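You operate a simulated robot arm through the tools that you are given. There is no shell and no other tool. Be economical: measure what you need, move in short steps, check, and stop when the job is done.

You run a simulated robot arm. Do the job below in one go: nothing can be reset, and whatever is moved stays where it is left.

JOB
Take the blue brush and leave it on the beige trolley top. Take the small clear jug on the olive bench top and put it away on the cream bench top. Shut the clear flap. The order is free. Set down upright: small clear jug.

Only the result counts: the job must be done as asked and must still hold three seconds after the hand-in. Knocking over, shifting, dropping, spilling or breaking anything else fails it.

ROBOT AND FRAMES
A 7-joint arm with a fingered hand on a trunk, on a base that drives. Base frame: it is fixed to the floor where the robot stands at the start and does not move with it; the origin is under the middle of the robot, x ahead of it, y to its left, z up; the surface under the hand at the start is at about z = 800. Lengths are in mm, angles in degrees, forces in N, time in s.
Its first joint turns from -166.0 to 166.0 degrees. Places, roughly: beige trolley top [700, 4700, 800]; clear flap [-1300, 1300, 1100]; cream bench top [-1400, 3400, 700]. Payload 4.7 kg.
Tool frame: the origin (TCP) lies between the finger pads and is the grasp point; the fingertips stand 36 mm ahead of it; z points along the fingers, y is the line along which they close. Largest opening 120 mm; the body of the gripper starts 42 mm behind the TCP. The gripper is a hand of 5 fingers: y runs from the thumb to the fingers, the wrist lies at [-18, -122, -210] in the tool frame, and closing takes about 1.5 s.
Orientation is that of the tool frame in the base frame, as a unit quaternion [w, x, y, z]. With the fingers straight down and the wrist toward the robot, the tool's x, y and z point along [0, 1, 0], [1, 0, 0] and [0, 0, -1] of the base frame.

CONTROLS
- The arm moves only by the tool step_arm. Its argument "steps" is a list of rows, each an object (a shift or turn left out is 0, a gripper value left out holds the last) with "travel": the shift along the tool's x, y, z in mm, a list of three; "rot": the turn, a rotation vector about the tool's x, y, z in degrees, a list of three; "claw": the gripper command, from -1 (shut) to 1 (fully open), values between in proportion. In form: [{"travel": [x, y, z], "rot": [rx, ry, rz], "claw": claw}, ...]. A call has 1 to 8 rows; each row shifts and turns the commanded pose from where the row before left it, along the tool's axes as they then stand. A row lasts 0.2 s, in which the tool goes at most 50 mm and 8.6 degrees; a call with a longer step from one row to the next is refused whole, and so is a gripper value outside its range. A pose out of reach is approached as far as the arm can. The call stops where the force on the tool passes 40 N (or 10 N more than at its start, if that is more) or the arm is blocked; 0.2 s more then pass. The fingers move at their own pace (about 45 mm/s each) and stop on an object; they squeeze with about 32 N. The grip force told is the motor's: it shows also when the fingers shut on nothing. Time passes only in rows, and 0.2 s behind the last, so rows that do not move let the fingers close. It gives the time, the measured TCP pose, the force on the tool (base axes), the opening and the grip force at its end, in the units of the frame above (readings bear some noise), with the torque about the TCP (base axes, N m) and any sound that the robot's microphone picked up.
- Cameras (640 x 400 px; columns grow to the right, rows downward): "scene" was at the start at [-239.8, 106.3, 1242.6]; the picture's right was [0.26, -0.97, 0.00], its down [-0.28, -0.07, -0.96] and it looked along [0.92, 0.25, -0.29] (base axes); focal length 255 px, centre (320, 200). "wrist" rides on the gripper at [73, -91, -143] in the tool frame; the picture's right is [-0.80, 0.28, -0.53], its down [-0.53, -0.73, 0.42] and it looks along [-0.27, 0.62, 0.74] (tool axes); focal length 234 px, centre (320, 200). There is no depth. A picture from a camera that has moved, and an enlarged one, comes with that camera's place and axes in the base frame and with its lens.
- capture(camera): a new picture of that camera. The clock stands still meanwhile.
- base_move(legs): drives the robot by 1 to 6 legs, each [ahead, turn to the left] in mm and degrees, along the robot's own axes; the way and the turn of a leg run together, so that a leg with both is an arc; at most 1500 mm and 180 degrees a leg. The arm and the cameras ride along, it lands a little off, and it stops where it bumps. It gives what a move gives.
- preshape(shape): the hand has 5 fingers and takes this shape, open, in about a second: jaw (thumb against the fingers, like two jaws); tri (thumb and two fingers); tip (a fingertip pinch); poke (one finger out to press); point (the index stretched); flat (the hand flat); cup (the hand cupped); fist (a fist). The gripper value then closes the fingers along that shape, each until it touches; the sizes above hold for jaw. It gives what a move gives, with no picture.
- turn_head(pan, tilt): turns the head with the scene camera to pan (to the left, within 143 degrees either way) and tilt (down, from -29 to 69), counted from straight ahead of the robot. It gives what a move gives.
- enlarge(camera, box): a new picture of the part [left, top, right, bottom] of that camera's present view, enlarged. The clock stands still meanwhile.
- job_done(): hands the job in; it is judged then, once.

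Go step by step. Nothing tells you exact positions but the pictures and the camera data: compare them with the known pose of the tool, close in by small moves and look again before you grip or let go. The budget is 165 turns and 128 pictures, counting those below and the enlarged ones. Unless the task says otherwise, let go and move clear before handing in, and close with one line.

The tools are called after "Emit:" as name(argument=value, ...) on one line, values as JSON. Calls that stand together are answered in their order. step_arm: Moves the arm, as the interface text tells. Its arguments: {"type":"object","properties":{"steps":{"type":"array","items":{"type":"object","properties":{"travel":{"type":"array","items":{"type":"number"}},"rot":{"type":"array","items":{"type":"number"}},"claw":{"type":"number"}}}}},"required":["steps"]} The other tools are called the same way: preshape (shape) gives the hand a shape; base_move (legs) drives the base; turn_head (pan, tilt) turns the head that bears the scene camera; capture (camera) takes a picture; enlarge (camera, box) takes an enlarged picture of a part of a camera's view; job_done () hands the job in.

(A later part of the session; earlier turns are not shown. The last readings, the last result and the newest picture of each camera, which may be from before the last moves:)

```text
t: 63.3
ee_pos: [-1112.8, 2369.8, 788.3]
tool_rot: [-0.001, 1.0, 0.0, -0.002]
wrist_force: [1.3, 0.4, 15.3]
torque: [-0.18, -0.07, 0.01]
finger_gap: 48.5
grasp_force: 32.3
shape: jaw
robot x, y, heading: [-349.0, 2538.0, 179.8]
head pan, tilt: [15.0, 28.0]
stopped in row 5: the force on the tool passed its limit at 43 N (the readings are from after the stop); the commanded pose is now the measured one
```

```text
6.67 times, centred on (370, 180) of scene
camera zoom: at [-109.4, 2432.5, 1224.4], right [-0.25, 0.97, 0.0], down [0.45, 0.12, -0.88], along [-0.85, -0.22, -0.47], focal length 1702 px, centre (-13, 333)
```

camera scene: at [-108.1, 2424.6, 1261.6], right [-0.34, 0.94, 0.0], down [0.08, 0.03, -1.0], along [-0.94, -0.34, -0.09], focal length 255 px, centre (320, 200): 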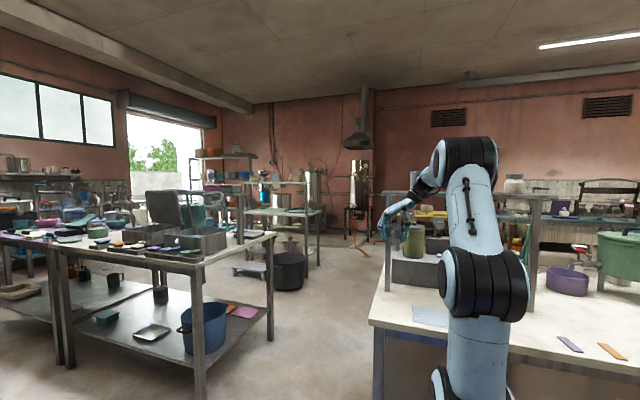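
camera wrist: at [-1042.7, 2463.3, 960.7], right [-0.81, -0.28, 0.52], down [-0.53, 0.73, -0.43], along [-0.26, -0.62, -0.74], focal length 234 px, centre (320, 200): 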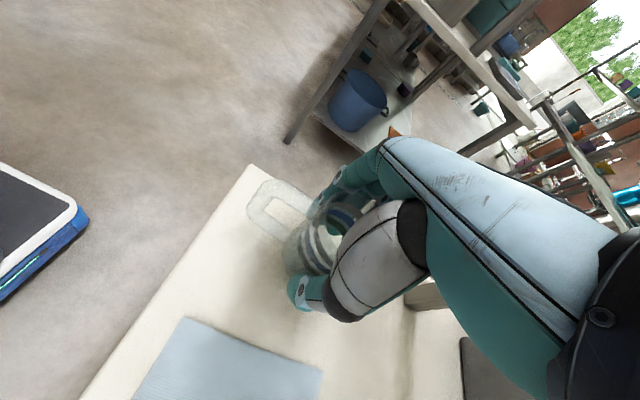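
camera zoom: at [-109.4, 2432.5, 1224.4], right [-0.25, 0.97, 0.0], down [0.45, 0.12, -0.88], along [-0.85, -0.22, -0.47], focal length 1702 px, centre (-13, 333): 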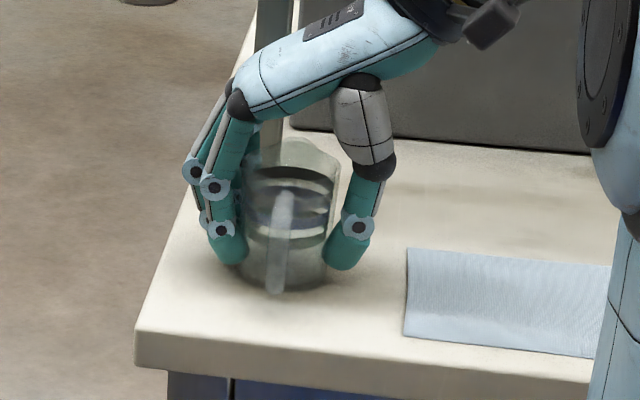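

The jug is on the surface (upright). I let go slowly.

Emit:
step_arm(steps=[{"travel": [0, 0, -1], "claw": 0.0}, {"claw": 0.2}, {"claw": 0.5}, {"claw": 1}, {"claw": 1}, {"claw": 1}, {"claw": 1}, {"claw": 1}])

Emit:
enlarge(camera="scene", box=[330, 150, 410, 210])

Emit:
capture(camera="wrist")

```text
t: 65.1
ee_pos: [-1111.7, 2369.8, 787.0]
tool_rot: [-0.001, 1.0, 0.002, 0.001]
wrist_force: [-0.4, 0.5, -0.4]
torque: [0.0, 0.01, 0.0]
finger_gap: 119.6
grasp_force: 0.0
shape: jaw
robot x, y, heading: [-350.5, 2538.4, 179.5]
head pan, tilt: [15.0, 28.0]
```

```text
6.67 times, centred on (370, 180) of scene
camera zoom: at [-109.8, 2432.4, 1224.5], right [-0.25, 0.97, 0.0], down [0.45, 0.12, -0.88], along [-0.85, -0.22, -0.47], focal length 1702 px, centre (-13, 333)
```

zoom: 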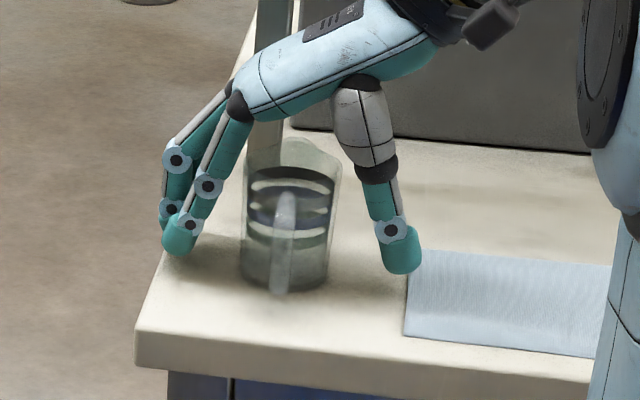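

```text
88 pictures are left
camera wrist: at [-1041.1, 2462.1, 930.4], right [-0.8, -0.28, 0.52], down [-0.53, 0.73, -0.42], along [-0.26, -0.62, -0.74], focal length 234 px, centre (320, 200)
```

wrist: 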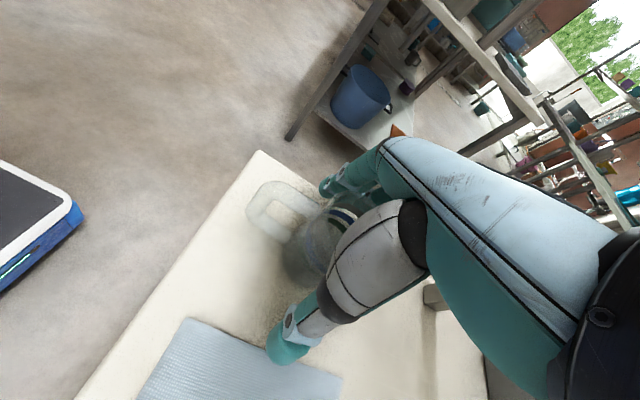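

The jug stands free and upright. I rise straight up, then draw back from the bench and check the shelf and the jug.

Emit:
step_arm(steps=[{"travel": [0, 0, -30]}, {"travel": [0, 0, -40]}, {"travel": [0, 0, -40]}, {"travel": [20, 0, -40]}, {"travel": [30, 0, -35]}, {"travel": [30, 0, -35]}, {"travel": [30, 0, -35]}, {"travel": [30, 0, -35]}])

Emit:
turn_head(pan=0, tilt=20)

Emit:
capture(camera="scene")

Emit:
capture(camera="wrist")

```text
t: 66.9
ee_pos: [-972.8, 2369.0, 1078.0]
tool_rot: [-0.001, 1.0, 0.002, 0.002]
wrist_force: [-1.0, -0.1, -1.1]
torque: [-0.04, -0.05, 0.03]
finger_gap: 119.5
grasp_force: 0.2
shape: jaw
robot x, y, heading: [-349.0, 2537.7, 179.7]
head pan, tilt: [15.0, 28.0]
```

```text
t: 67.7
ee_pos: [-973.2, 2367.3, 1079.6]
tool_rot: [-0.001, 1.0, 0.002, 0.001]
wrist_force: [-0.3, -0.2, 0.9]
torque: [-0.02, -0.01, 0.01]
finger_gap: 119.7
grasp_force: 0.0
shape: jaw
robot x, y, heading: [-351.2, 2535.9, 179.8]
head pan, tilt: [0.0, 20.0]
```

```text
87 pictures are left
camera scene: at [-114.7, 2455.9, 1237.3], right [0.01, 1.0, 0.0], down [0.34, 0.0, -0.94], along [-0.94, 0.01, -0.34], focal length 255 px, centre (320, 200)
```

scene: 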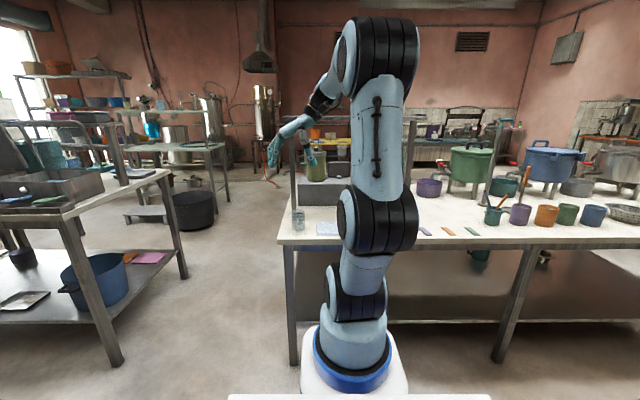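

```text
86 pictures are left
camera wrist: at [-901.3, 2460.2, 1222.5], right [-0.8, -0.28, 0.52], down [-0.53, 0.73, -0.42], along [-0.26, -0.62, -0.74], focal length 234 px, centre (320, 200)
```

wrist: 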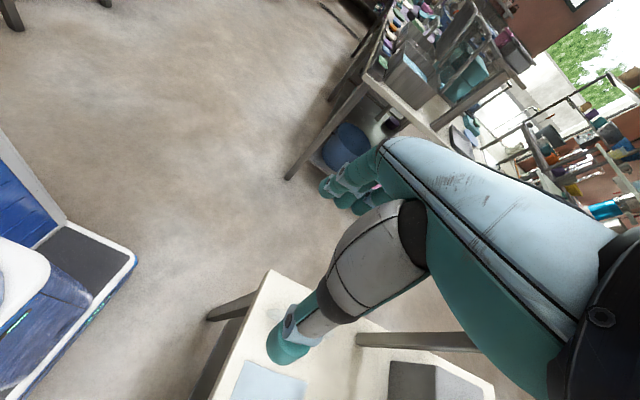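

The jug is set. I check the shelf above it for its jars.

Emit:
turn_head(pan=10, tilt=5)

Emit:
enlarge(camera="scene", box=[300, 120, 500, 245])

```text
t: 68.4
ee_pos: [-973.0, 2367.6, 1079.9]
tool_rot: [-0.002, 1.0, 0.001, 0.002]
wrist_force: [0.4, 0.4, -0.5]
torque: [-0.01, 0.03, -0.01]
finger_gap: 119.6
grasp_force: 0.1
shape: jaw
robot x, y, heading: [-350.4, 2539.2, 179.8]
head pan, tilt: [10.0, 5.0]
```

```text
3.20 times, centred on (400, 182) of scene
camera zoom: at [-112.1, 2440.1, 1261.6], right [-0.17, 0.99, 0.0], down [0.09, 0.01, -1.0], along [-0.98, -0.17, -0.09], focal length 817 px, centre (64, 256)
```

zoom: 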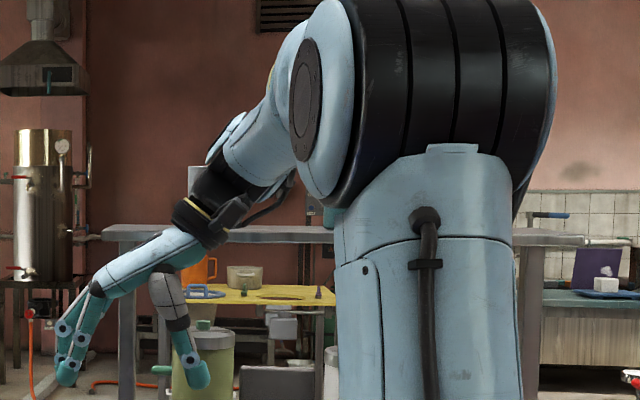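

The arm hides the jars from here; I'll check them from another viewpoint. Next I drive to the bench with the clear flap.

Emit:
base_move(legs=[[0, 90], [1290, 0]])

Emit:
turn_head(pan=-135, tilt=10)

Emit:
capture(camera="scene")

Emit:
turn_head(pan=-70, tilt=15)

Emit:
capture(camera="scene")

```text
t: 78.6
ee_pos: [-139.2, 666.5, 1080.4]
tool_rot: [-0.001, 0.689, 0.724, 0.0]
wrist_force: [0.0, -0.5, 0.9]
torque: [0.0, -0.02, -0.03]
finger_gap: 119.3
grasp_force: 0.1
shape: jaw
robot x, y, heading: [-336.5, 1278.4, -87.6]
head pan, tilt: [10.0, 5.0]
```

```text
t: 80.9
ee_pos: [-138.3, 667.1, 1079.1]
tool_rot: [-0.001, 0.69, 0.724, 0.0]
wrist_force: [-0.5, 0.3, 0.4]
torque: [0.04, -0.03, 0.03]
finger_gap: 119.8
grasp_force: 0.1
shape: jaw
robot x, y, heading: [-331.9, 1276.8, -87.4]
head pan, tilt: [-135.0, 10.0]
```

```text
84 pictures are left
camera scene: at [-339.0, 1675.5, 1253.7], right [0.68, 0.73, 0.0], down [0.13, -0.12, -0.98], along [-0.72, 0.67, -0.17], focal length 255 px, centre (320, 200)
```

scene: 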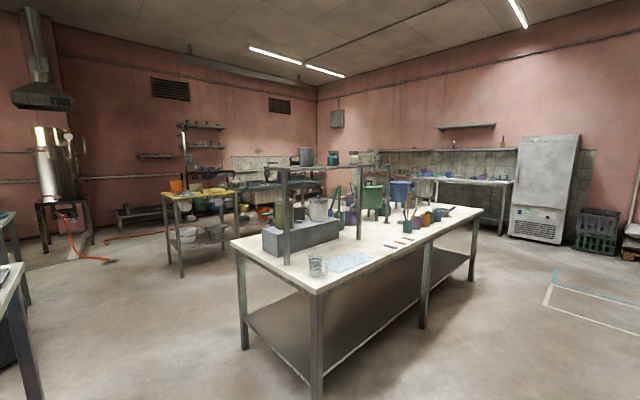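

```text
t: 82.2
ee_pos: [-137.6, 666.4, 1078.3]
tool_rot: [-0.001, 0.69, 0.724, 0.001]
wrist_force: [-0.3, 0.0, 0.1]
torque: [0.03, -0.02, 0.01]
finger_gap: 119.3
grasp_force: 0.2
shape: jaw
robot x, y, heading: [-337.1, 1275.5, -87.6]
head pan, tilt: [-70.0, 15.0]
```

```text
83 pictures are left
camera scene: at [-357.1, 1577.1, 1245.5], right [-0.38, 0.93, 0.0], down [0.24, 0.1, -0.97], along [-0.89, -0.37, -0.26], focal length 255 px, centre (320, 200)
```

scene: 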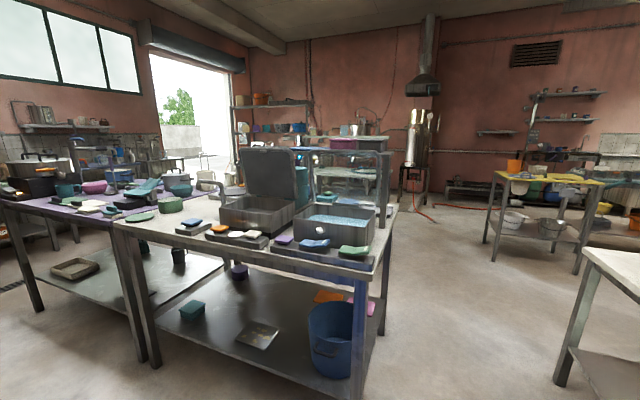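

The clear flap stands open on the second unit. I zoom on it, and on the shelf jars.

Emit:
enlarge(camera="scene", box=[200, 130, 410, 270])

Emit:
turn_head(pan=-135, tilt=10)

Emit:
enlarge(camera="scene", box=[230, 130, 410, 290])

```text
2.86 times, centred on (305, 200) of scene
camera zoom: at [-357.1, 1577.1, 1245.5], right [-0.38, 0.93, 0.0], down [0.24, 0.1, -0.97], along [-0.89, -0.37, -0.26], focal length 730 px, centre (363, 200)
```

zoom: 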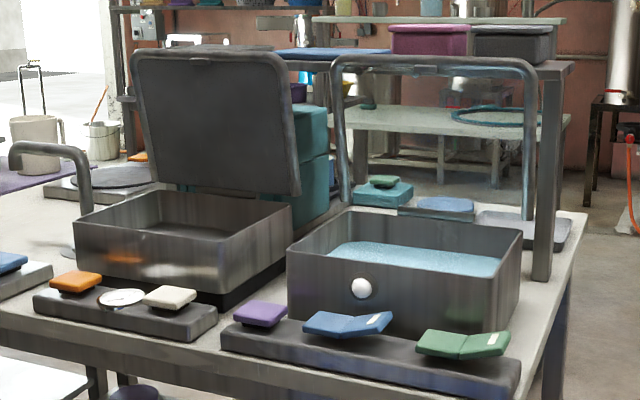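

```text
t: 83.6
ee_pos: [-137.8, 666.5, 1079.0]
tool_rot: [-0.001, 0.689, 0.725, -0.001]
wrist_force: [-0.6, 0.7, 0.3]
torque: [-0.01, 0.0, -0.01]
finger_gap: 119.6
grasp_force: 0.0
shape: jaw
robot x, y, heading: [-337.1, 1276.6, -87.9]
head pan, tilt: [-135.0, 10.0]
```

```text
2.50 times, centred on (320, 210) of scene
camera zoom: at [-339.0, 1675.5, 1253.6], right [0.68, 0.74, 0.0], down [0.13, -0.12, -0.98], along [-0.72, 0.67, -0.17], focal length 638 px, centre (320, 175)
```

zoom: 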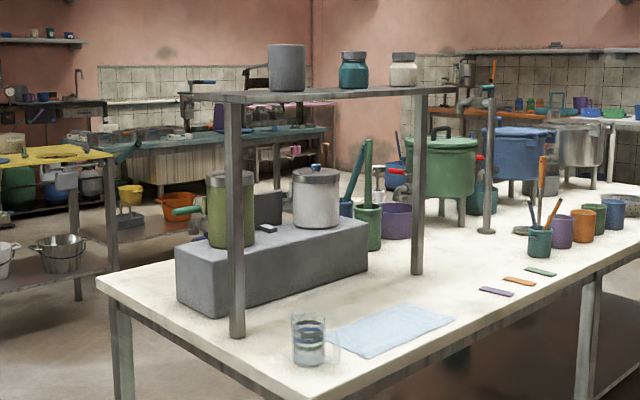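

All shelf jars stand where they were, and the jug is upright. The clear flap's top bar is at about x=−1265, z=1172, y 1160–1423, hinged at about (−1305, 967). I turn to face it.

Emit:
base_move(legs=[[0, -92]])

Emit:
turn_head(pan=15, tilt=10)

Emit:
capture(camera="scene")

Emit:
capture(camera="wrist")

```text
t: 87.9
ee_pos: [-959.6, 1109.0, 1079.0]
tool_rot: [0.0, 1.0, 0.001, 0.001]
wrist_force: [0.0, -0.3, 0.1]
torque: [-0.01, 0.02, 0.01]
finger_gap: 119.4
grasp_force: 0.1
shape: jaw
robot x, y, heading: [-335.5, 1276.7, 179.8]
head pan, tilt: [-135.0, 10.0]
```

```text
t: 90.2
ee_pos: [-959.4, 1108.5, 1079.5]
tool_rot: [0.0, 1.0, 0.001, 0.001]
wrist_force: [-0.1, 0.4, -0.8]
torque: [0.0, 0.01, 0.0]
finger_gap: 119.8
grasp_force: 0.1
shape: jaw
robot x, y, heading: [-337.6, 1278.6, 179.9]
head pan, tilt: [15.0, 10.0]
```

```text
80 pictures are left
camera scene: at [-98.0, 1174.3, 1253.6], right [-0.25, 0.97, 0.0], down [0.17, 0.04, -0.98], along [-0.95, -0.25, -0.17], focal length 255 px, centre (320, 200)
```

scene: 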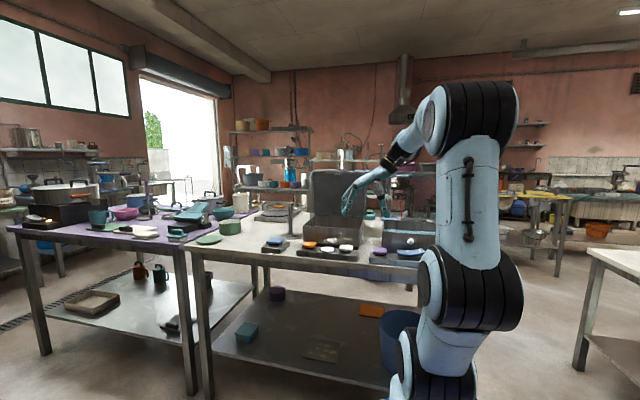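

```text
79 pictures are left
camera wrist: at [-887.6, 1202.0, 1222.7], right [-0.8, -0.28, 0.52], down [-0.53, 0.73, -0.42], along [-0.26, -0.62, -0.74], focal length 234 px, centre (320, 200)
```

wrist: 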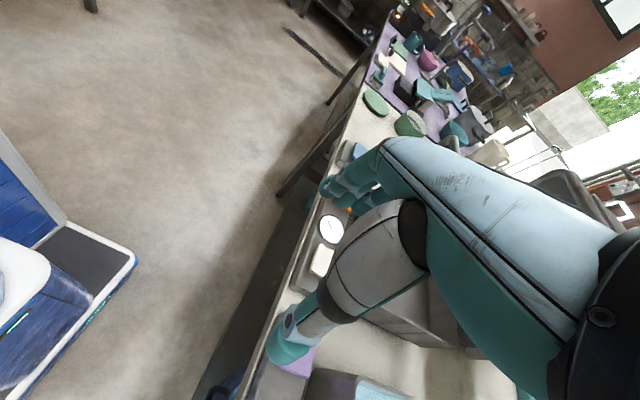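

My arm blocks the view of the flap from here. I shift the base about 240 mm along the aisle, and turn the hand so the wrist faces me and the fingers can hook behind the flap.

Emit:
step_arm(steps=[{"rot": [0, 0, 8.5], "travel": [0, 0, -19]}, {"rot": [0, 0, 8.5], "travel": [0, 0, -19]}, {"rot": [0, 0, 8.5], "travel": [0, 0, -19]}, {"rot": [0, 0, 8.5], "travel": [0, 0, -19]}, {"rot": [0, 0, 8.5], "travel": [0, 0, -19]}, {"rot": [0, 0, 8.5], "travel": [0, 0, -19]}, {"rot": [0, 0, 8.5], "travel": [0, 0, -19]}, {"rot": [0, 0, 8.5], "travel": [0, 0, -19]}])

Emit:
step_arm(steps=[{"rot": [0, 0, 8.5], "claw": -1}, {"rot": [0, 0, 8.5]}, {"rot": [0, 0, 5]}])

Emit:
base_move(legs=[[0, -90], [240, 0], [0, 90]])

Emit:
turn_head(pan=15, tilt=10)

Emit:
capture(camera="scene")

```text
t: 92.0
ee_pos: [-958.9, 1110.8, 1232.2]
tool_rot: [0.0, 0.829, -0.559, 0.001]
wrist_force: [-0.2, -0.3, -0.2]
torque: [0.01, 0.01, 0.0]
finger_gap: 119.6
grasp_force: 0.0
shape: jaw
robot x, y, heading: [-333.7, 1279.5, 179.8]
head pan, tilt: [15.0, 10.0]
```

```text
t: 92.8
ee_pos: [-957.9, 1109.9, 1231.3]
tool_rot: [0.0, 0.708, -0.706, 0.001]
wrist_force: [-0.1, -0.3, -0.2]
torque: [-0.03, -0.01, -0.01]
finger_gap: 49.7
grasp_force: 0.0
shape: jaw
robot x, y, heading: [-340.8, 1281.2, 179.8]
head pan, tilt: [15.0, 10.0]
```

```text
t: 102.3
ee_pos: [-954.7, 1374.3, 1231.0]
tool_rot: [0.001, -0.694, 0.72, 0.0]
wrist_force: [0.4, 0.1, -0.2]
torque: [-0.02, -0.05, 0.02]
finger_gap: 0.1
grasp_force: 32.5
shape: jaw
robot x, y, heading: [-328.2, 1518.3, 177.4]
head pan, tilt: [15.0, 10.0]
```

```text
t: 103.0
ee_pos: [-954.7, 1374.1, 1232.5]
tool_rot: [0.001, -0.694, 0.72, -0.001]
wrist_force: [-0.3, 0.3, 0.1]
torque: [0.05, 0.0, 0.0]
finger_gap: 0.0
grasp_force: 32.3
shape: jaw
robot x, y, heading: [-325.4, 1519.0, 177.3]
head pan, tilt: [15.0, 10.0]
```

```text
78 pictures are left
camera scene: at [-92.0, 1404.2, 1253.6], right [-0.21, 0.98, 0.0], down [0.17, 0.04, -0.98], along [-0.96, -0.21, -0.17], focal length 255 px, centre (320, 200)
```

scene: 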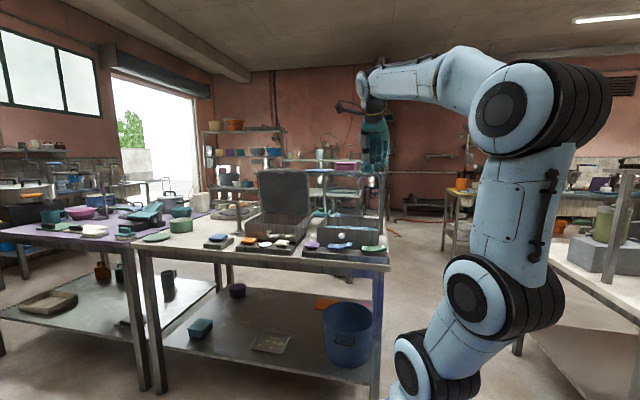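

Emit:
enlarge(camera="scene", box=[240, 140, 420, 260])

Emit:
capture(camera="wrist")

```text
3.33 times, centred on (330, 200) of scene
camera zoom: at [-92.0, 1404.2, 1253.6], right [-0.21, 0.98, 0.0], down [0.17, 0.04, -0.98], along [-0.96, -0.21, -0.17], focal length 851 px, centre (287, 200)
```

zoom: 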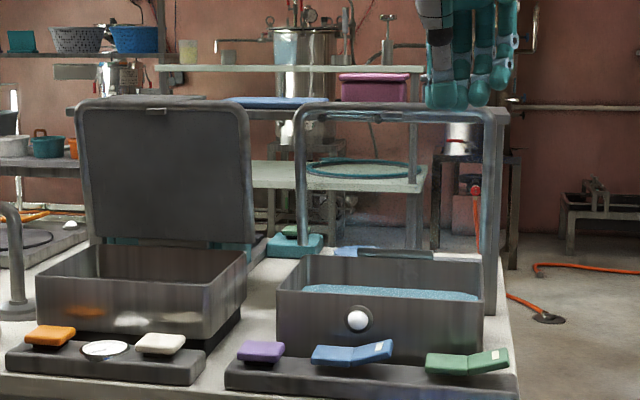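

```text
76 pictures are left
camera wrist: at [-867.0, 1299.6, 1374.9], right [-0.25, 0.81, 0.53], down [0.75, 0.5, -0.42], along [-0.61, 0.29, -0.74], focal length 234 px, centre (320, 200)
```

wrist: 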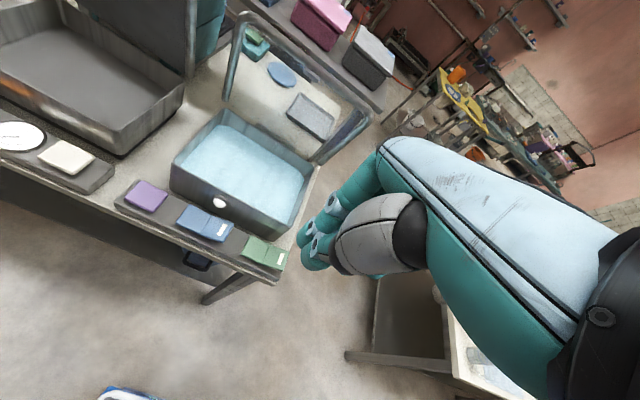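

Emit:
enlarge(camera="wrist", box=[220, 0, 400, 130])

```text
3.08 times, centred on (310, 65) of wrist
camera zoom: at [-867.0, 1299.6, 1374.9], right [-0.25, 0.81, 0.53], down [0.75, 0.5, -0.42], along [-0.61, 0.29, -0.74], focal length 720 px, centre (351, 615)
```

zoom: 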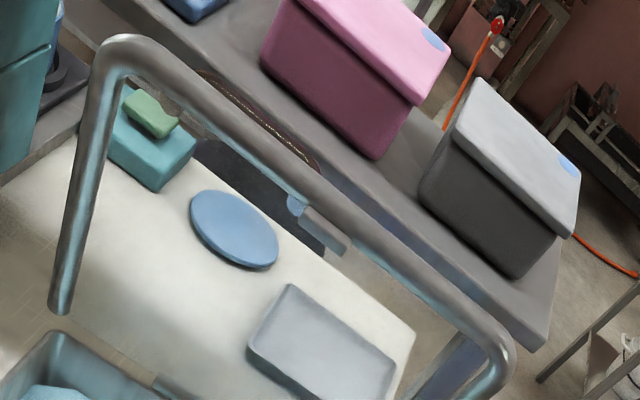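

The shelf edge lies about 45 mm behind the flap's bar, so I'll half-open the jaw, straddle the bar from above at its middle, and pull. I move above the bar first.

Emit:
step_arm(steps=[{"travel": [0, 0, -20], "claw": 0}, {"travel": [13.6, 42.3, 0]}, {"travel": [13.6, 42.3, 0]}, {"travel": [13.6, 42.3, 0]}, {"travel": [13.6, 42.3, 0]}, {"travel": [13.6, 42.3, 0]}, {"travel": [13.6, 42.3, 0]}, {"travel": [13.6, 42.3, 0]}])

Emit:
capture(camera="wrist")

Emit:
enlarge(camera="scene", box=[260, 130, 420, 240])

```text
t: 104.8
ee_pos: [-1257.5, 1292.5, 1254.0]
tool_rot: [0.0, -0.693, 0.72, 0.0]
wrist_force: [0.9, 0.0, 0.8]
torque: [0.02, 0.06, 0.0]
finger_gap: 60.0
grasp_force: 0.0
shape: jaw
robot x, y, heading: [-324.0, 1519.5, 177.3]
head pan, tilt: [15.0, 10.0]
```

```text
74 pictures are left
camera wrist: at [-1168.9, 1218.0, 1397.5], right [-0.25, 0.81, 0.53], down [0.75, 0.5, -0.42], along [-0.61, 0.29, -0.74], focal length 234 px, centre (320, 200)
```

wrist: 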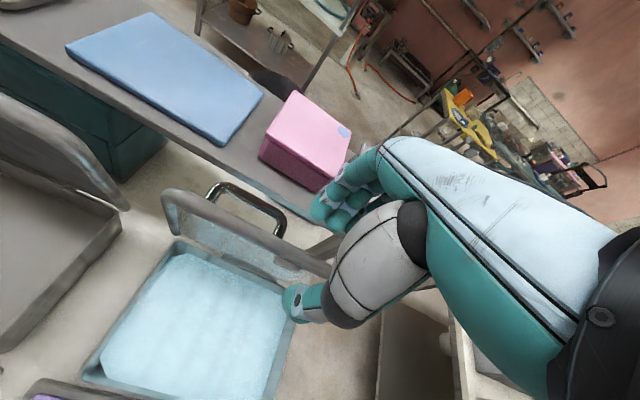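

```text
3.64 times, centred on (340, 185) of scene
camera zoom: at [-91.6, 1404.2, 1253.6], right [-0.21, 0.98, 0.0], down [0.17, 0.04, -0.98], along [-0.96, -0.21, -0.17], focal length 929 px, centre (247, 254)
```

zoom: 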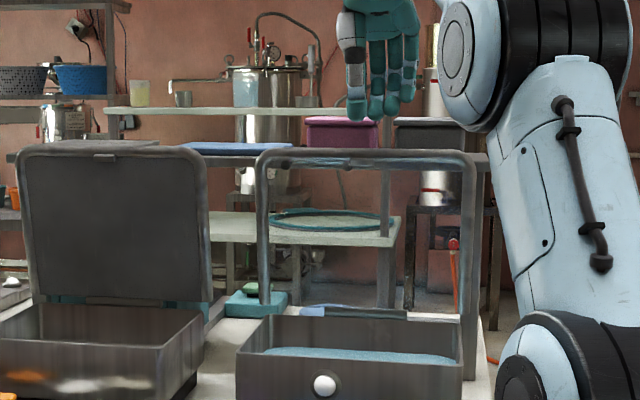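

Emit:
enlarge(camera="wrist", box=[150, 150, 350, 330])

```text
2.22 times, centred on (250, 240) of wrist
camera zoom: at [-1168.9, 1218.0, 1397.5], right [-0.25, 0.81, 0.53], down [0.75, 0.5, -0.42], along [-0.61, 0.29, -0.74], focal length 520 px, centre (476, 111)
```

zoom: 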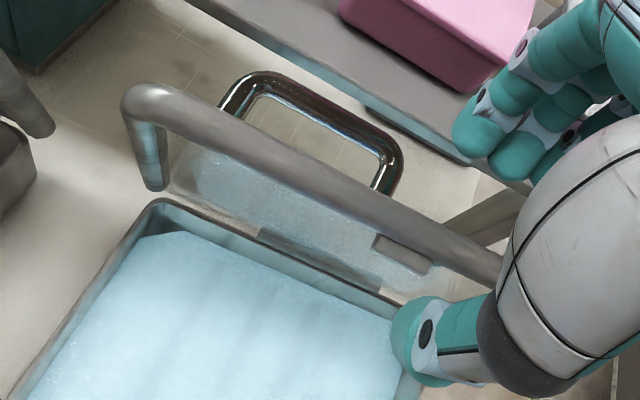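

There is a chrome handle behind the left half of the flap, so I shift to the right half (y≈1350) before going down over the bar.

Emit:
step_arm(steps=[{"travel": [-29, 2, 0]}, {"travel": [-29, 2, 0]}, {"travel": [0, 0, 15]}, {"travel": [0, 0, 10]}])

Emit:
capture(camera="wrist")

Emit:
enlarge(camera="scene", box=[300, 130, 420, 220])

```text
t: 105.8
ee_pos: [-1258.5, 1349.0, 1227.2]
tool_rot: [0.001, -0.694, 0.72, -0.001]
wrist_force: [0.1, -0.2, 0.6]
torque: [-0.01, -0.01, -0.03]
finger_gap: 59.6
grasp_force: 0.0
shape: jaw
robot x, y, heading: [-325.2, 1520.0, 177.2]
head pan, tilt: [15.0, 10.0]
```

```text
71 pictures are left
camera wrist: at [-1170.6, 1274.4, 1370.3], right [-0.25, 0.81, 0.53], down [0.75, 0.5, -0.42], along [-0.61, 0.29, -0.74], focal length 234 px, centre (320, 200)
```

wrist: 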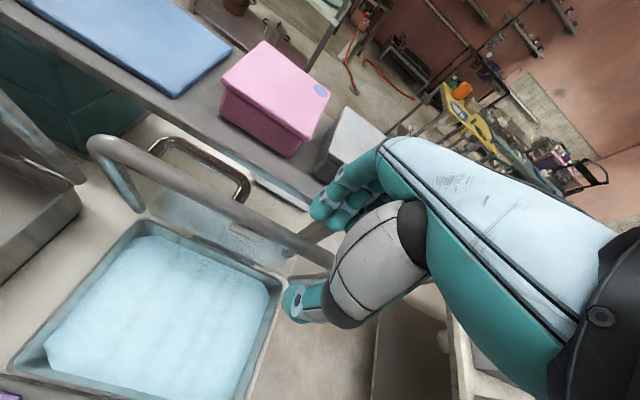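

```text
4.44 times, centred on (360, 175) of scene
camera zoom: at [-92.0, 1404.1, 1253.6], right [-0.21, 0.98, 0.0], down [0.17, 0.04, -0.98], along [-0.96, -0.21, -0.17], focal length 1135 px, centre (142, 311)
```

zoom: 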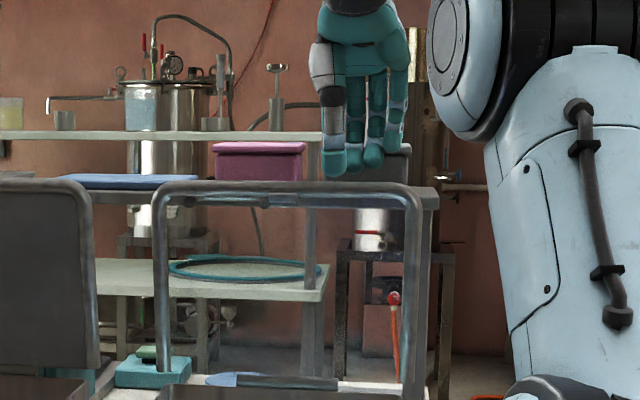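

Emit:
enlarge(camera="wrist", box=[230, 140, 390, 340])

```text
2.00 times, centred on (310, 240) of wrist
camera zoom: at [-1170.6, 1274.4, 1370.3], right [-0.25, 0.81, 0.53], down [0.75, 0.5, -0.42], along [-0.61, 0.29, -0.74], focal length 468 px, centre (340, 120)
```

zoom: 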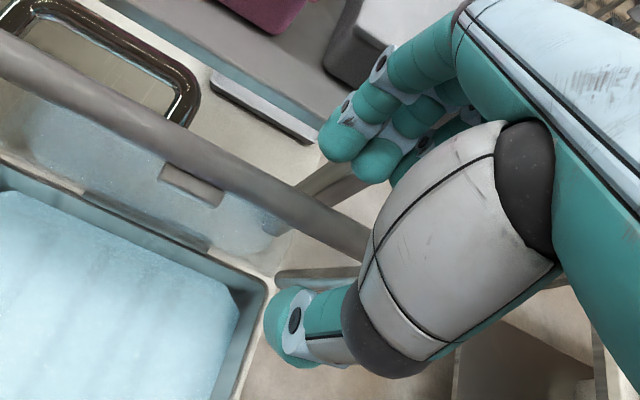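

The bar passes between thumb and fingers. I narrow the jaw a little and go down past the bar.

Emit:
step_arm(steps=[{"claw": -0.13}, {"claw": -0.13}, {"travel": [0, 0, 10]}, {"travel": [0, 0, 10]}, {"travel": [0, 0, 9]}, {"travel": [0, 0, 9]}])

Emit:
enlarge(camera="wrist", box=[230, 140, 390, 340])

Emit:
enlarge(camera="scene", box=[300, 130, 420, 220])

```text
t: 107.2
ee_pos: [-1256.7, 1349.2, 1190.0]
tool_rot: [0.001, -0.694, 0.72, 0.0]
wrist_force: [0.8, 0.6, 0.0]
torque: [-0.02, 0.01, 0.02]
finger_gap: 52.5
grasp_force: 0.1
shape: jaw
robot x, y, heading: [-327.9, 1515.9, 177.4]
head pan, tilt: [15.0, 10.0]
```

```text
2.00 times, centred on (310, 240) of wrist
camera zoom: at [-1169.4, 1274.0, 1332.5], right [-0.25, 0.81, 0.53], down [0.75, 0.51, -0.42], along [-0.61, 0.29, -0.74], focal length 468 px, centre (340, 120)
```

zoom: 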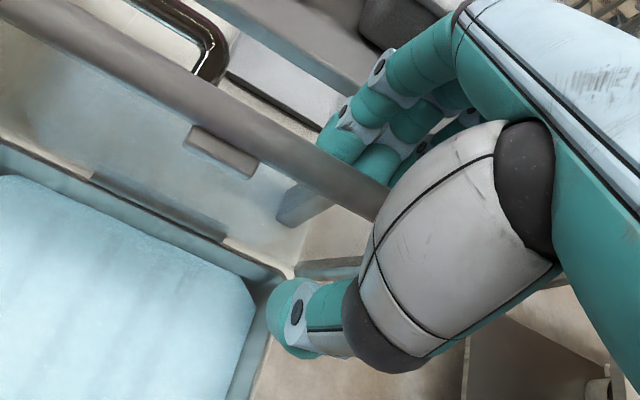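

```text
4.44 times, centred on (360, 175) of scene
camera zoom: at [-92.0, 1404.1, 1253.6], right [-0.21, 0.98, 0.0], down [0.17, 0.04, -0.98], along [-0.96, -0.21, -0.17], focal length 1135 px, centre (142, 311)
```

zoom: 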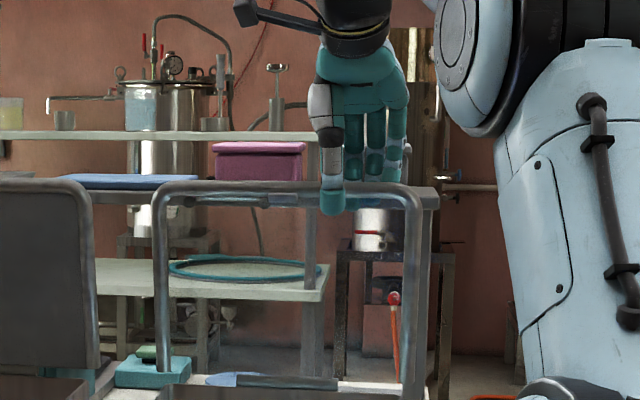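

The fingers are behind the bar. I pull gently toward me, following the arc.

Emit:
step_arm(steps=[{"travel": [0, -10, 0]}, {"travel": [0, -15, 3]}, {"travel": [0, -15, 5]}, {"travel": [0, -15, 6]}, {"travel": [0, -15, 8]}])

Emit:
capture(camera="wrist")

Emit:
enlarge(camera="scene", box=[280, 130, 420, 250])

```text
t: 108.3
ee_pos: [-1187.4, 1345.1, 1167.3]
tool_rot: [0.001, -0.694, 0.72, -0.001]
wrist_force: [0.3, -0.6, 0.5]
torque: [0.02, 0.05, 0.01]
finger_gap: 52.9
grasp_force: 0.2
shape: jaw
robot x, y, heading: [-325.4, 1516.8, 177.5]
head pan, tilt: [15.0, 10.0]
```

```text
66 pictures are left
camera wrist: at [-1099.8, 1270.0, 1309.6], right [-0.25, 0.81, 0.53], down [0.75, 0.5, -0.42], along [-0.61, 0.29, -0.74], focal length 234 px, centre (320, 200)
```

wrist: 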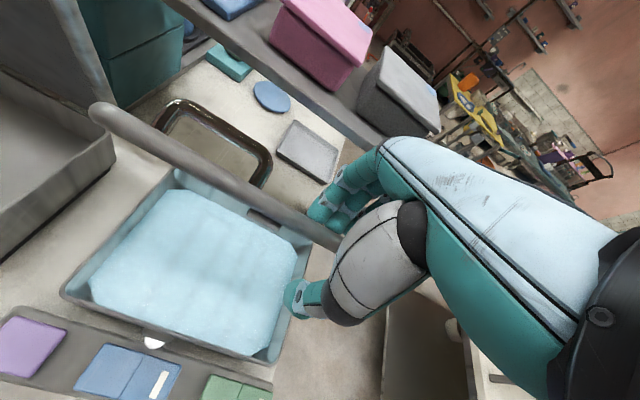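

```text
3.33 times, centred on (350, 190) of scene
camera zoom: at [-92.1, 1404.1, 1253.7], right [-0.21, 0.98, 0.0], down [0.17, 0.04, -0.98], along [-0.96, -0.21, -0.17], focal length 851 px, centre (220, 233)
```

zoom: 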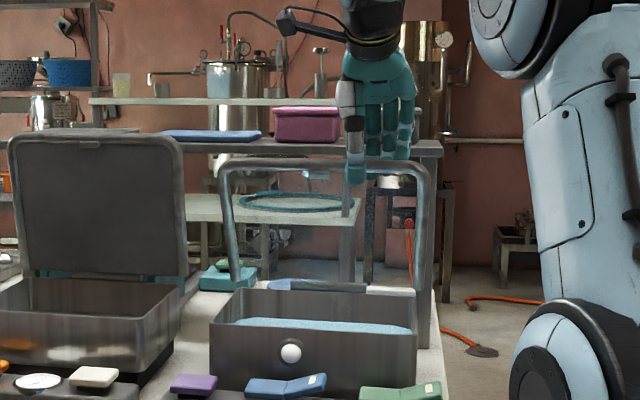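

The flap follows freely. I continue down the arc.

Emit:
step_arm(steps=[{"travel": [0, -15, 9]}, {"travel": [0, -14, 11]}, {"travel": [0, -13, 12]}, {"travel": [0, -12, 14]}, {"travel": [0, -10, 15]}])

Emit:
capture(camera="wrist")

Emit:
enlarge(camera="scene", box=[280, 130, 420, 250])

```text
t: 109.5
ee_pos: [-1121.5, 1345.3, 1105.7]
tool_rot: [0.0, -0.695, 0.719, 0.001]
wrist_force: [-0.6, -0.4, 0.8]
torque: [0.01, 0.02, -0.01]
finger_gap: 52.9
grasp_force: 0.2
shape: jaw
robot x, y, heading: [-324.0, 1517.8, 177.5]
head pan, tilt: [15.0, 10.0]
```

```text
64 pictures are left
camera wrist: at [-1034.5, 1269.9, 1248.3], right [-0.25, 0.81, 0.53], down [0.75, 0.51, -0.42], along [-0.61, 0.29, -0.74], focal length 234 px, centre (320, 200)
```

wrist: 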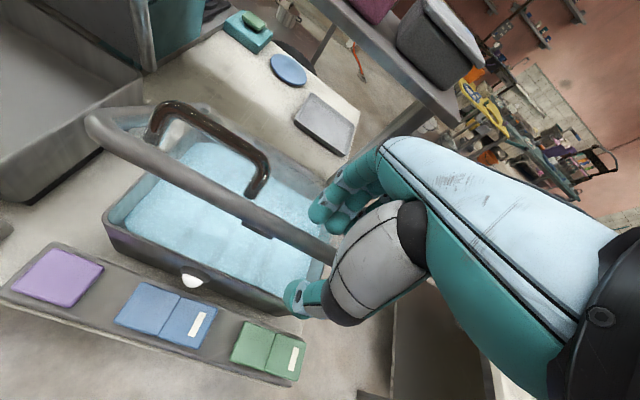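

```text
3.33 times, centred on (350, 190) of scene
camera zoom: at [-92.0, 1404.1, 1253.6], right [-0.21, 0.98, 0.0], down [0.17, 0.04, -0.98], along [-0.96, -0.21, -0.17], focal length 851 px, centre (220, 233)
```

zoom: 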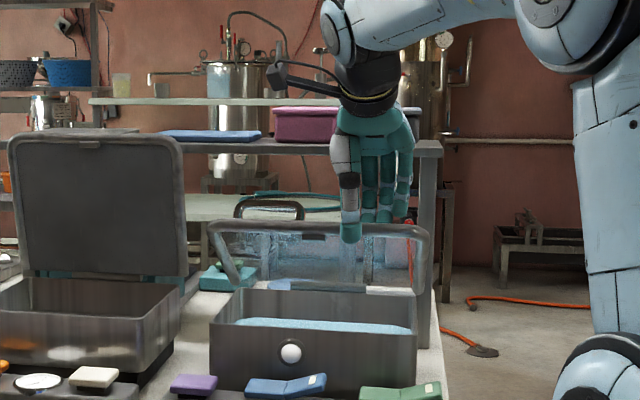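

The flap is down to about 40–45° and holding. I lift the hand clear of the bar to see whether it stays.

Emit:
step_arm(steps=[{"travel": [0, 0, -20]}, {"travel": [0, 0, -30]}, {"travel": [0, 0, -30], "claw": -1}, {"claw": -1}, {"claw": -1}, {"claw": -1}])

Emit:
capture(camera="wrist")

Emit:
enlarge(camera="scene", box=[280, 130, 420, 250])

```text
t: 111.0
ee_pos: [-1121.9, 1342.3, 1185.1]
tool_rot: [0.002, -0.694, 0.72, -0.001]
wrist_force: [0.1, -0.1, -0.7]
torque: [-0.01, 0.01, -0.04]
finger_gap: 0.1
grasp_force: 24.9
shape: jaw
robot x, y, heading: [-324.5, 1522.2, 177.3]
head pan, tilt: [15.0, 10.0]
```

```text
62 pictures are left
camera wrist: at [-1034.2, 1268.7, 1328.6], right [-0.25, 0.81, 0.53], down [0.75, 0.51, -0.42], along [-0.61, 0.29, -0.74], focal length 234 px, centre (320, 200)
```

wrist: 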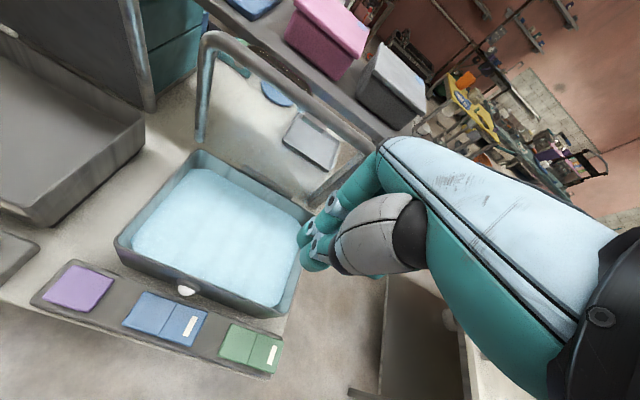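

```text
3.33 times, centred on (350, 190) of scene
camera zoom: at [-92.0, 1404.1, 1253.6], right [-0.21, 0.98, 0.0], down [0.17, 0.04, -0.98], along [-0.96, -0.21, -0.17], focal length 851 px, centre (220, 233)
```

zoom: 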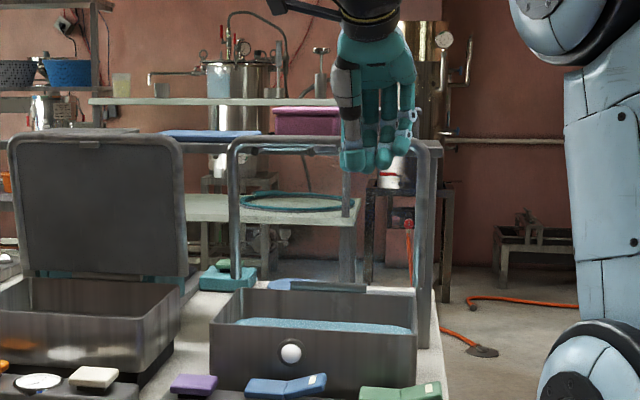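

The flap springs back open, so it must be pressed all the way until it latches. I change to the poke shape: one finger can hook behind the bar and then press it down.

Emit:
preshape(shape="poke")

Emit:
capture(camera="wrist")

Emit:
enlarge(camera="scene", box=[300, 100, 440, 200])

```text
t: 111.8
ee_pos: [-1121.4, 1343.9, 1185.2]
tool_rot: [0.002, -0.694, 0.72, 0.0]
wrist_force: [-0.3, 0.4, 0.9]
torque: [0.0, 0.02, 0.03]
finger_gap: 0.1
grasp_force: 0.0
shape: poke
robot x, y, heading: [-325.4, 1518.9, 177.2]
head pan, tilt: [15.0, 10.0]
```

```text
60 pictures are left
camera wrist: at [-1034.2, 1268.7, 1328.5], right [-0.25, 0.81, 0.53], down [0.75, 0.51, -0.42], along [-0.61, 0.29, -0.74], focal length 234 px, centre (320, 200)
```

wrist: 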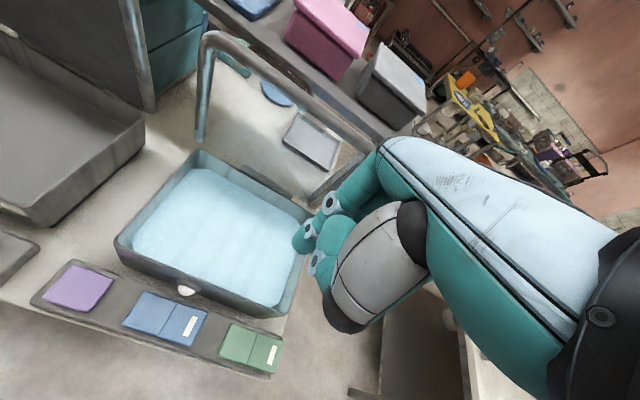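

```text
4.00 times, centred on (370, 150) of scene
camera zoom: at [-92.0, 1404.1, 1253.6], right [-0.21, 0.98, 0.0], down [0.17, 0.04, -0.98], along [-0.96, -0.21, -0.17], focal length 1021 px, centre (120, 400)
```

zoom: 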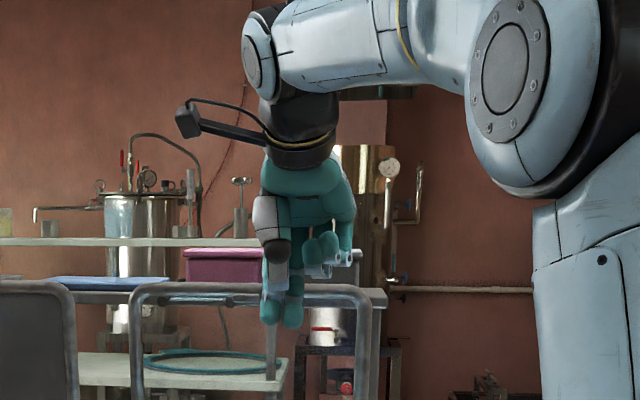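

Emit:
step_arm(steps=[{"claw": 1}, {"claw": 1}, {"claw": 1}, {"claw": 1}, {"claw": 1}])

Emit:
enlarge(camera="wrist", box=[240, 120, 440, 360])

Emit:
enlarge(camera="scene", box=[300, 100, 440, 200])

```text
t: 113.0
ee_pos: [-1121.4, 1343.3, 1185.8]
tool_rot: [0.001, -0.694, 0.72, 0.0]
wrist_force: [0.2, -0.5, -0.4]
torque: [-0.02, -0.04, -0.01]
finger_gap: 0.2
grasp_force: 0.1
shape: poke
robot x, y, heading: [-328.0, 1516.5, 177.4]
head pan, tilt: [15.0, 10.0]
```

```text
1.67 times, centred on (340, 240) of wrist
camera zoom: at [-1034.2, 1268.7, 1328.5], right [-0.25, 0.81, 0.53], down [0.75, 0.51, -0.42], along [-0.61, 0.29, -0.74], focal length 390 px, centre (287, 133)
```

zoom: 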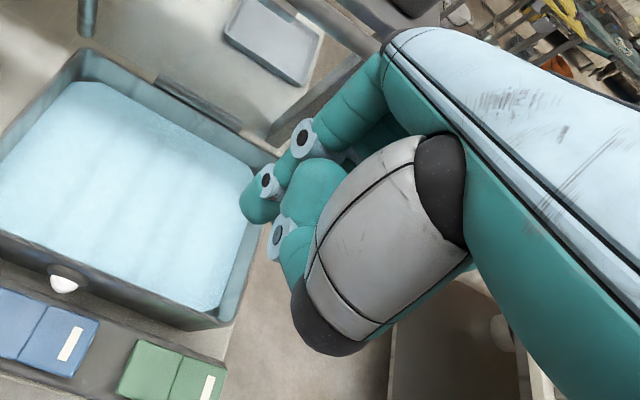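

```text
4.00 times, centred on (370, 150) of scene
camera zoom: at [-92.0, 1404.1, 1253.6], right [-0.21, 0.98, 0.0], down [0.17, 0.04, -0.98], along [-0.96, -0.21, -0.17], focal length 1021 px, centre (120, 400)
```

zoom: 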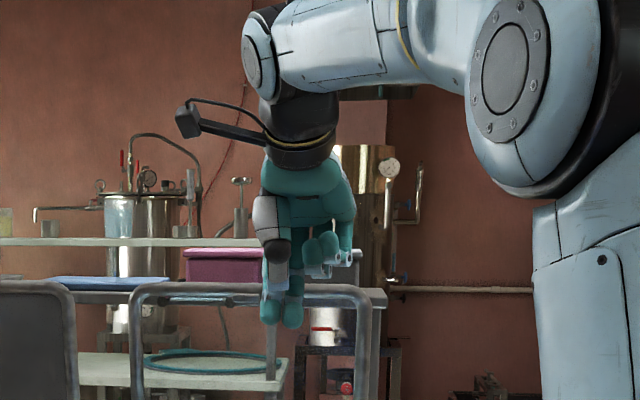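

Poke would foul the bins on the shelf behind. The jaw hook worked, so I go back to it with a narrower gap that straddles the bar all the way to closed, ending with the fingertips pressing from above.

Emit:
preshape(shape="jaw")

Emit:
step_arm(steps=[{"travel": [0, 0, -40], "claw": -0.13}, {"travel": [0, 0, -30]}, {"travel": [0, 35, 0]}, {"travel": [0, 35, 0]}, {"travel": [0, 35, 0]}, {"travel": [0, 32, 0]}, {"travel": [0, 0, 20]}, {"travel": [0, 0, 8]}])

Emit:
enlarge(camera="wrist", box=[230, 140, 390, 340])

```text
t: 114.0
ee_pos: [-1121.7, 1343.3, 1185.1]
tool_rot: [0.001, -0.694, 0.72, 0.0]
wrist_force: [0.9, -0.1, 0.3]
torque: [-0.01, -0.01, 0.01]
finger_gap: 119.9
grasp_force: 0.1
shape: jaw
robot x, y, heading: [-326.0, 1518.1, 177.6]
head pan, tilt: [15.0, 10.0]
```

```text
t: 115.8
ee_pos: [-1259.9, 1348.0, 1228.0]
tool_rot: [0.0, -0.694, 0.72, 0.001]
wrist_force: [0.4, 0.4, -0.2]
torque: [0.0, 0.01, -0.04]
finger_gap: 52.6
grasp_force: 0.1
shape: jaw
robot x, y, heading: [-324.1, 1522.9, 177.5]
head pan, tilt: [15.0, 10.0]
```

```text
2.00 times, centred on (310, 240) of wrist
camera zoom: at [-1172.2, 1273.5, 1370.8], right [-0.25, 0.81, 0.53], down [0.75, 0.5, -0.42], along [-0.61, 0.29, -0.74], focal length 468 px, centre (340, 120)
```

zoom: 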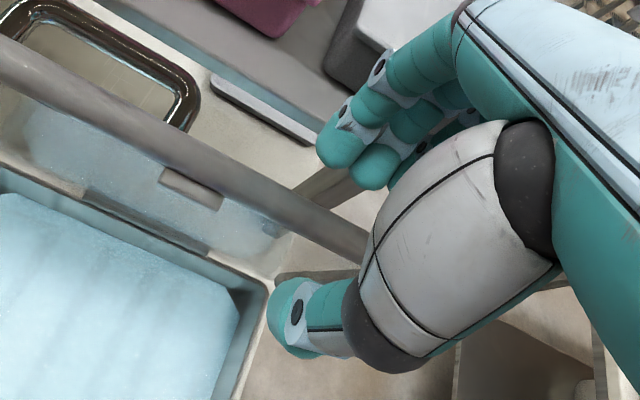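

Emit:
step_arm(steps=[{"travel": [0, 0, 10]}, {"travel": [0, 0, 10]}, {"travel": [0, 0, 10]}, {"travel": [0, 0, 8]}, {"claw": -0.43}, {"claw": -0.43}])

Emit:
step_arm(steps=[{"travel": [0, -15, 4]}, {"travel": [0, -17, 6]}, {"travel": [0, -17, 6]}, {"travel": [0, -16, 9]}, {"travel": [0, -15, 9]}, {"travel": [0, -14, 11]}, {"travel": [0, -13, 11]}, {"travel": [0, -12, 12]}])

Emit:
capture(camera="wrist")

Emit:
enlarge(camera="scene", box=[290, 140, 410, 240])

```text
t: 117.2
ee_pos: [-1258.9, 1349.2, 1188.5]
tool_rot: [0.001, -0.694, 0.72, 0.0]
wrist_force: [-1.2, -0.5, 1.4]
torque: [0.0, 0.05, -0.01]
finger_gap: 34.8
grasp_force: 0.2
shape: jaw
robot x, y, heading: [-325.4, 1521.4, 177.2]
head pan, tilt: [15.0, 10.0]
```

```text
t: 119.0
ee_pos: [-1140.6, 1342.8, 1119.2]
tool_rot: [0.002, -0.694, 0.72, 0.0]
wrist_force: [-0.6, -0.4, 1.7]
torque: [0.03, 0.01, -0.04]
finger_gap: 34.6
grasp_force: 0.1
shape: jaw
robot x, y, heading: [-328.3, 1515.6, 177.4]
head pan, tilt: [15.0, 10.0]
```

```text
55 pictures are left
camera wrist: at [-1053.2, 1268.5, 1263.5], right [-0.25, 0.81, 0.53], down [0.75, 0.51, -0.42], along [-0.61, 0.29, -0.74], focal length 234 px, centre (320, 200)
```

wrist: 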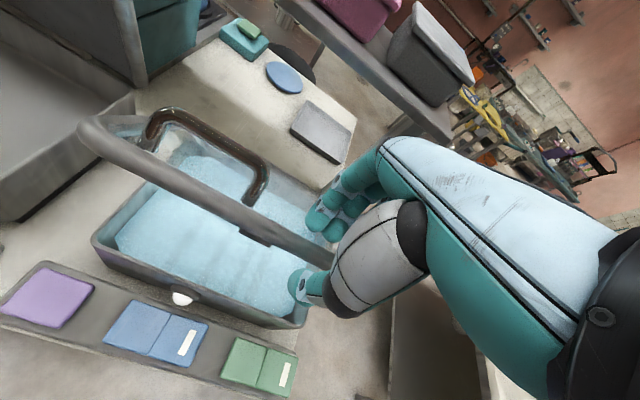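

```text
4.00 times, centred on (350, 190) of scene
camera zoom: at [-92.0, 1404.1, 1253.6], right [-0.21, 0.98, 0.0], down [0.17, 0.04, -0.98], along [-0.96, -0.21, -0.17], focal length 1021 px, centre (200, 240)
```

zoom: 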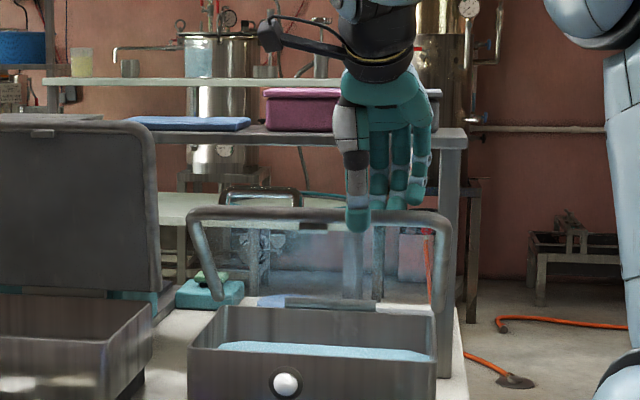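

Emit:
step_arm(steps=[{"travel": [0, -8, 8]}, {"travel": [0, -10, 13]}, {"travel": [0, -9, 14]}, {"travel": [0, -5, 14]}, {"travel": [0, -5, 14]}, {"travel": [0, -3, 14]}])

Emit:
capture(camera="wrist")

Emit:
enlarge(camera="scene", box=[290, 140, 410, 240])

```text
t: 120.3
ee_pos: [-1099.4, 1343.9, 1041.8]
tool_rot: [0.001, -0.694, 0.72, 0.0]
wrist_force: [0.0, 0.1, 1.5]
torque: [0.0, 0.05, -0.02]
finger_gap: 34.5
grasp_force: 0.0
shape: jaw
robot x, y, heading: [-327.5, 1515.6, 177.7]
head pan, tilt: [15.0, 10.0]
```

```text
53 pictures are left
camera wrist: at [-1012.1, 1268.0, 1185.5], right [-0.25, 0.81, 0.53], down [0.75, 0.51, -0.42], along [-0.61, 0.29, -0.74], focal length 234 px, centre (320, 200)
```

wrist: 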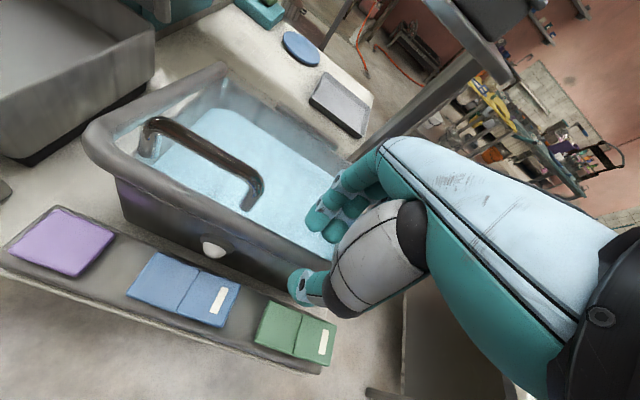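

```text
4.00 times, centred on (350, 190) of scene
camera zoom: at [-91.9, 1404.2, 1253.6], right [-0.21, 0.98, 0.0], down [0.17, 0.04, -0.98], along [-0.96, -0.21, -0.17], focal length 1021 px, centre (200, 240)
```

zoom: 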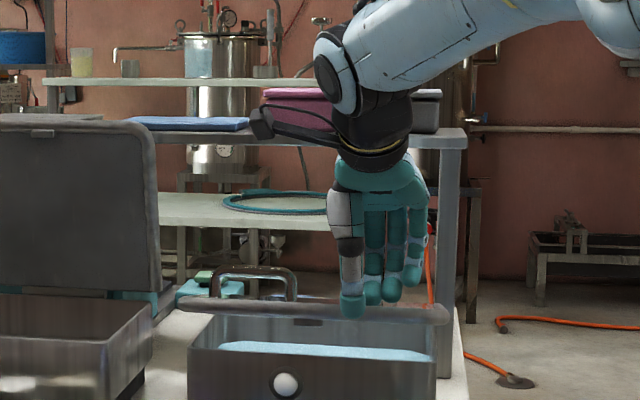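

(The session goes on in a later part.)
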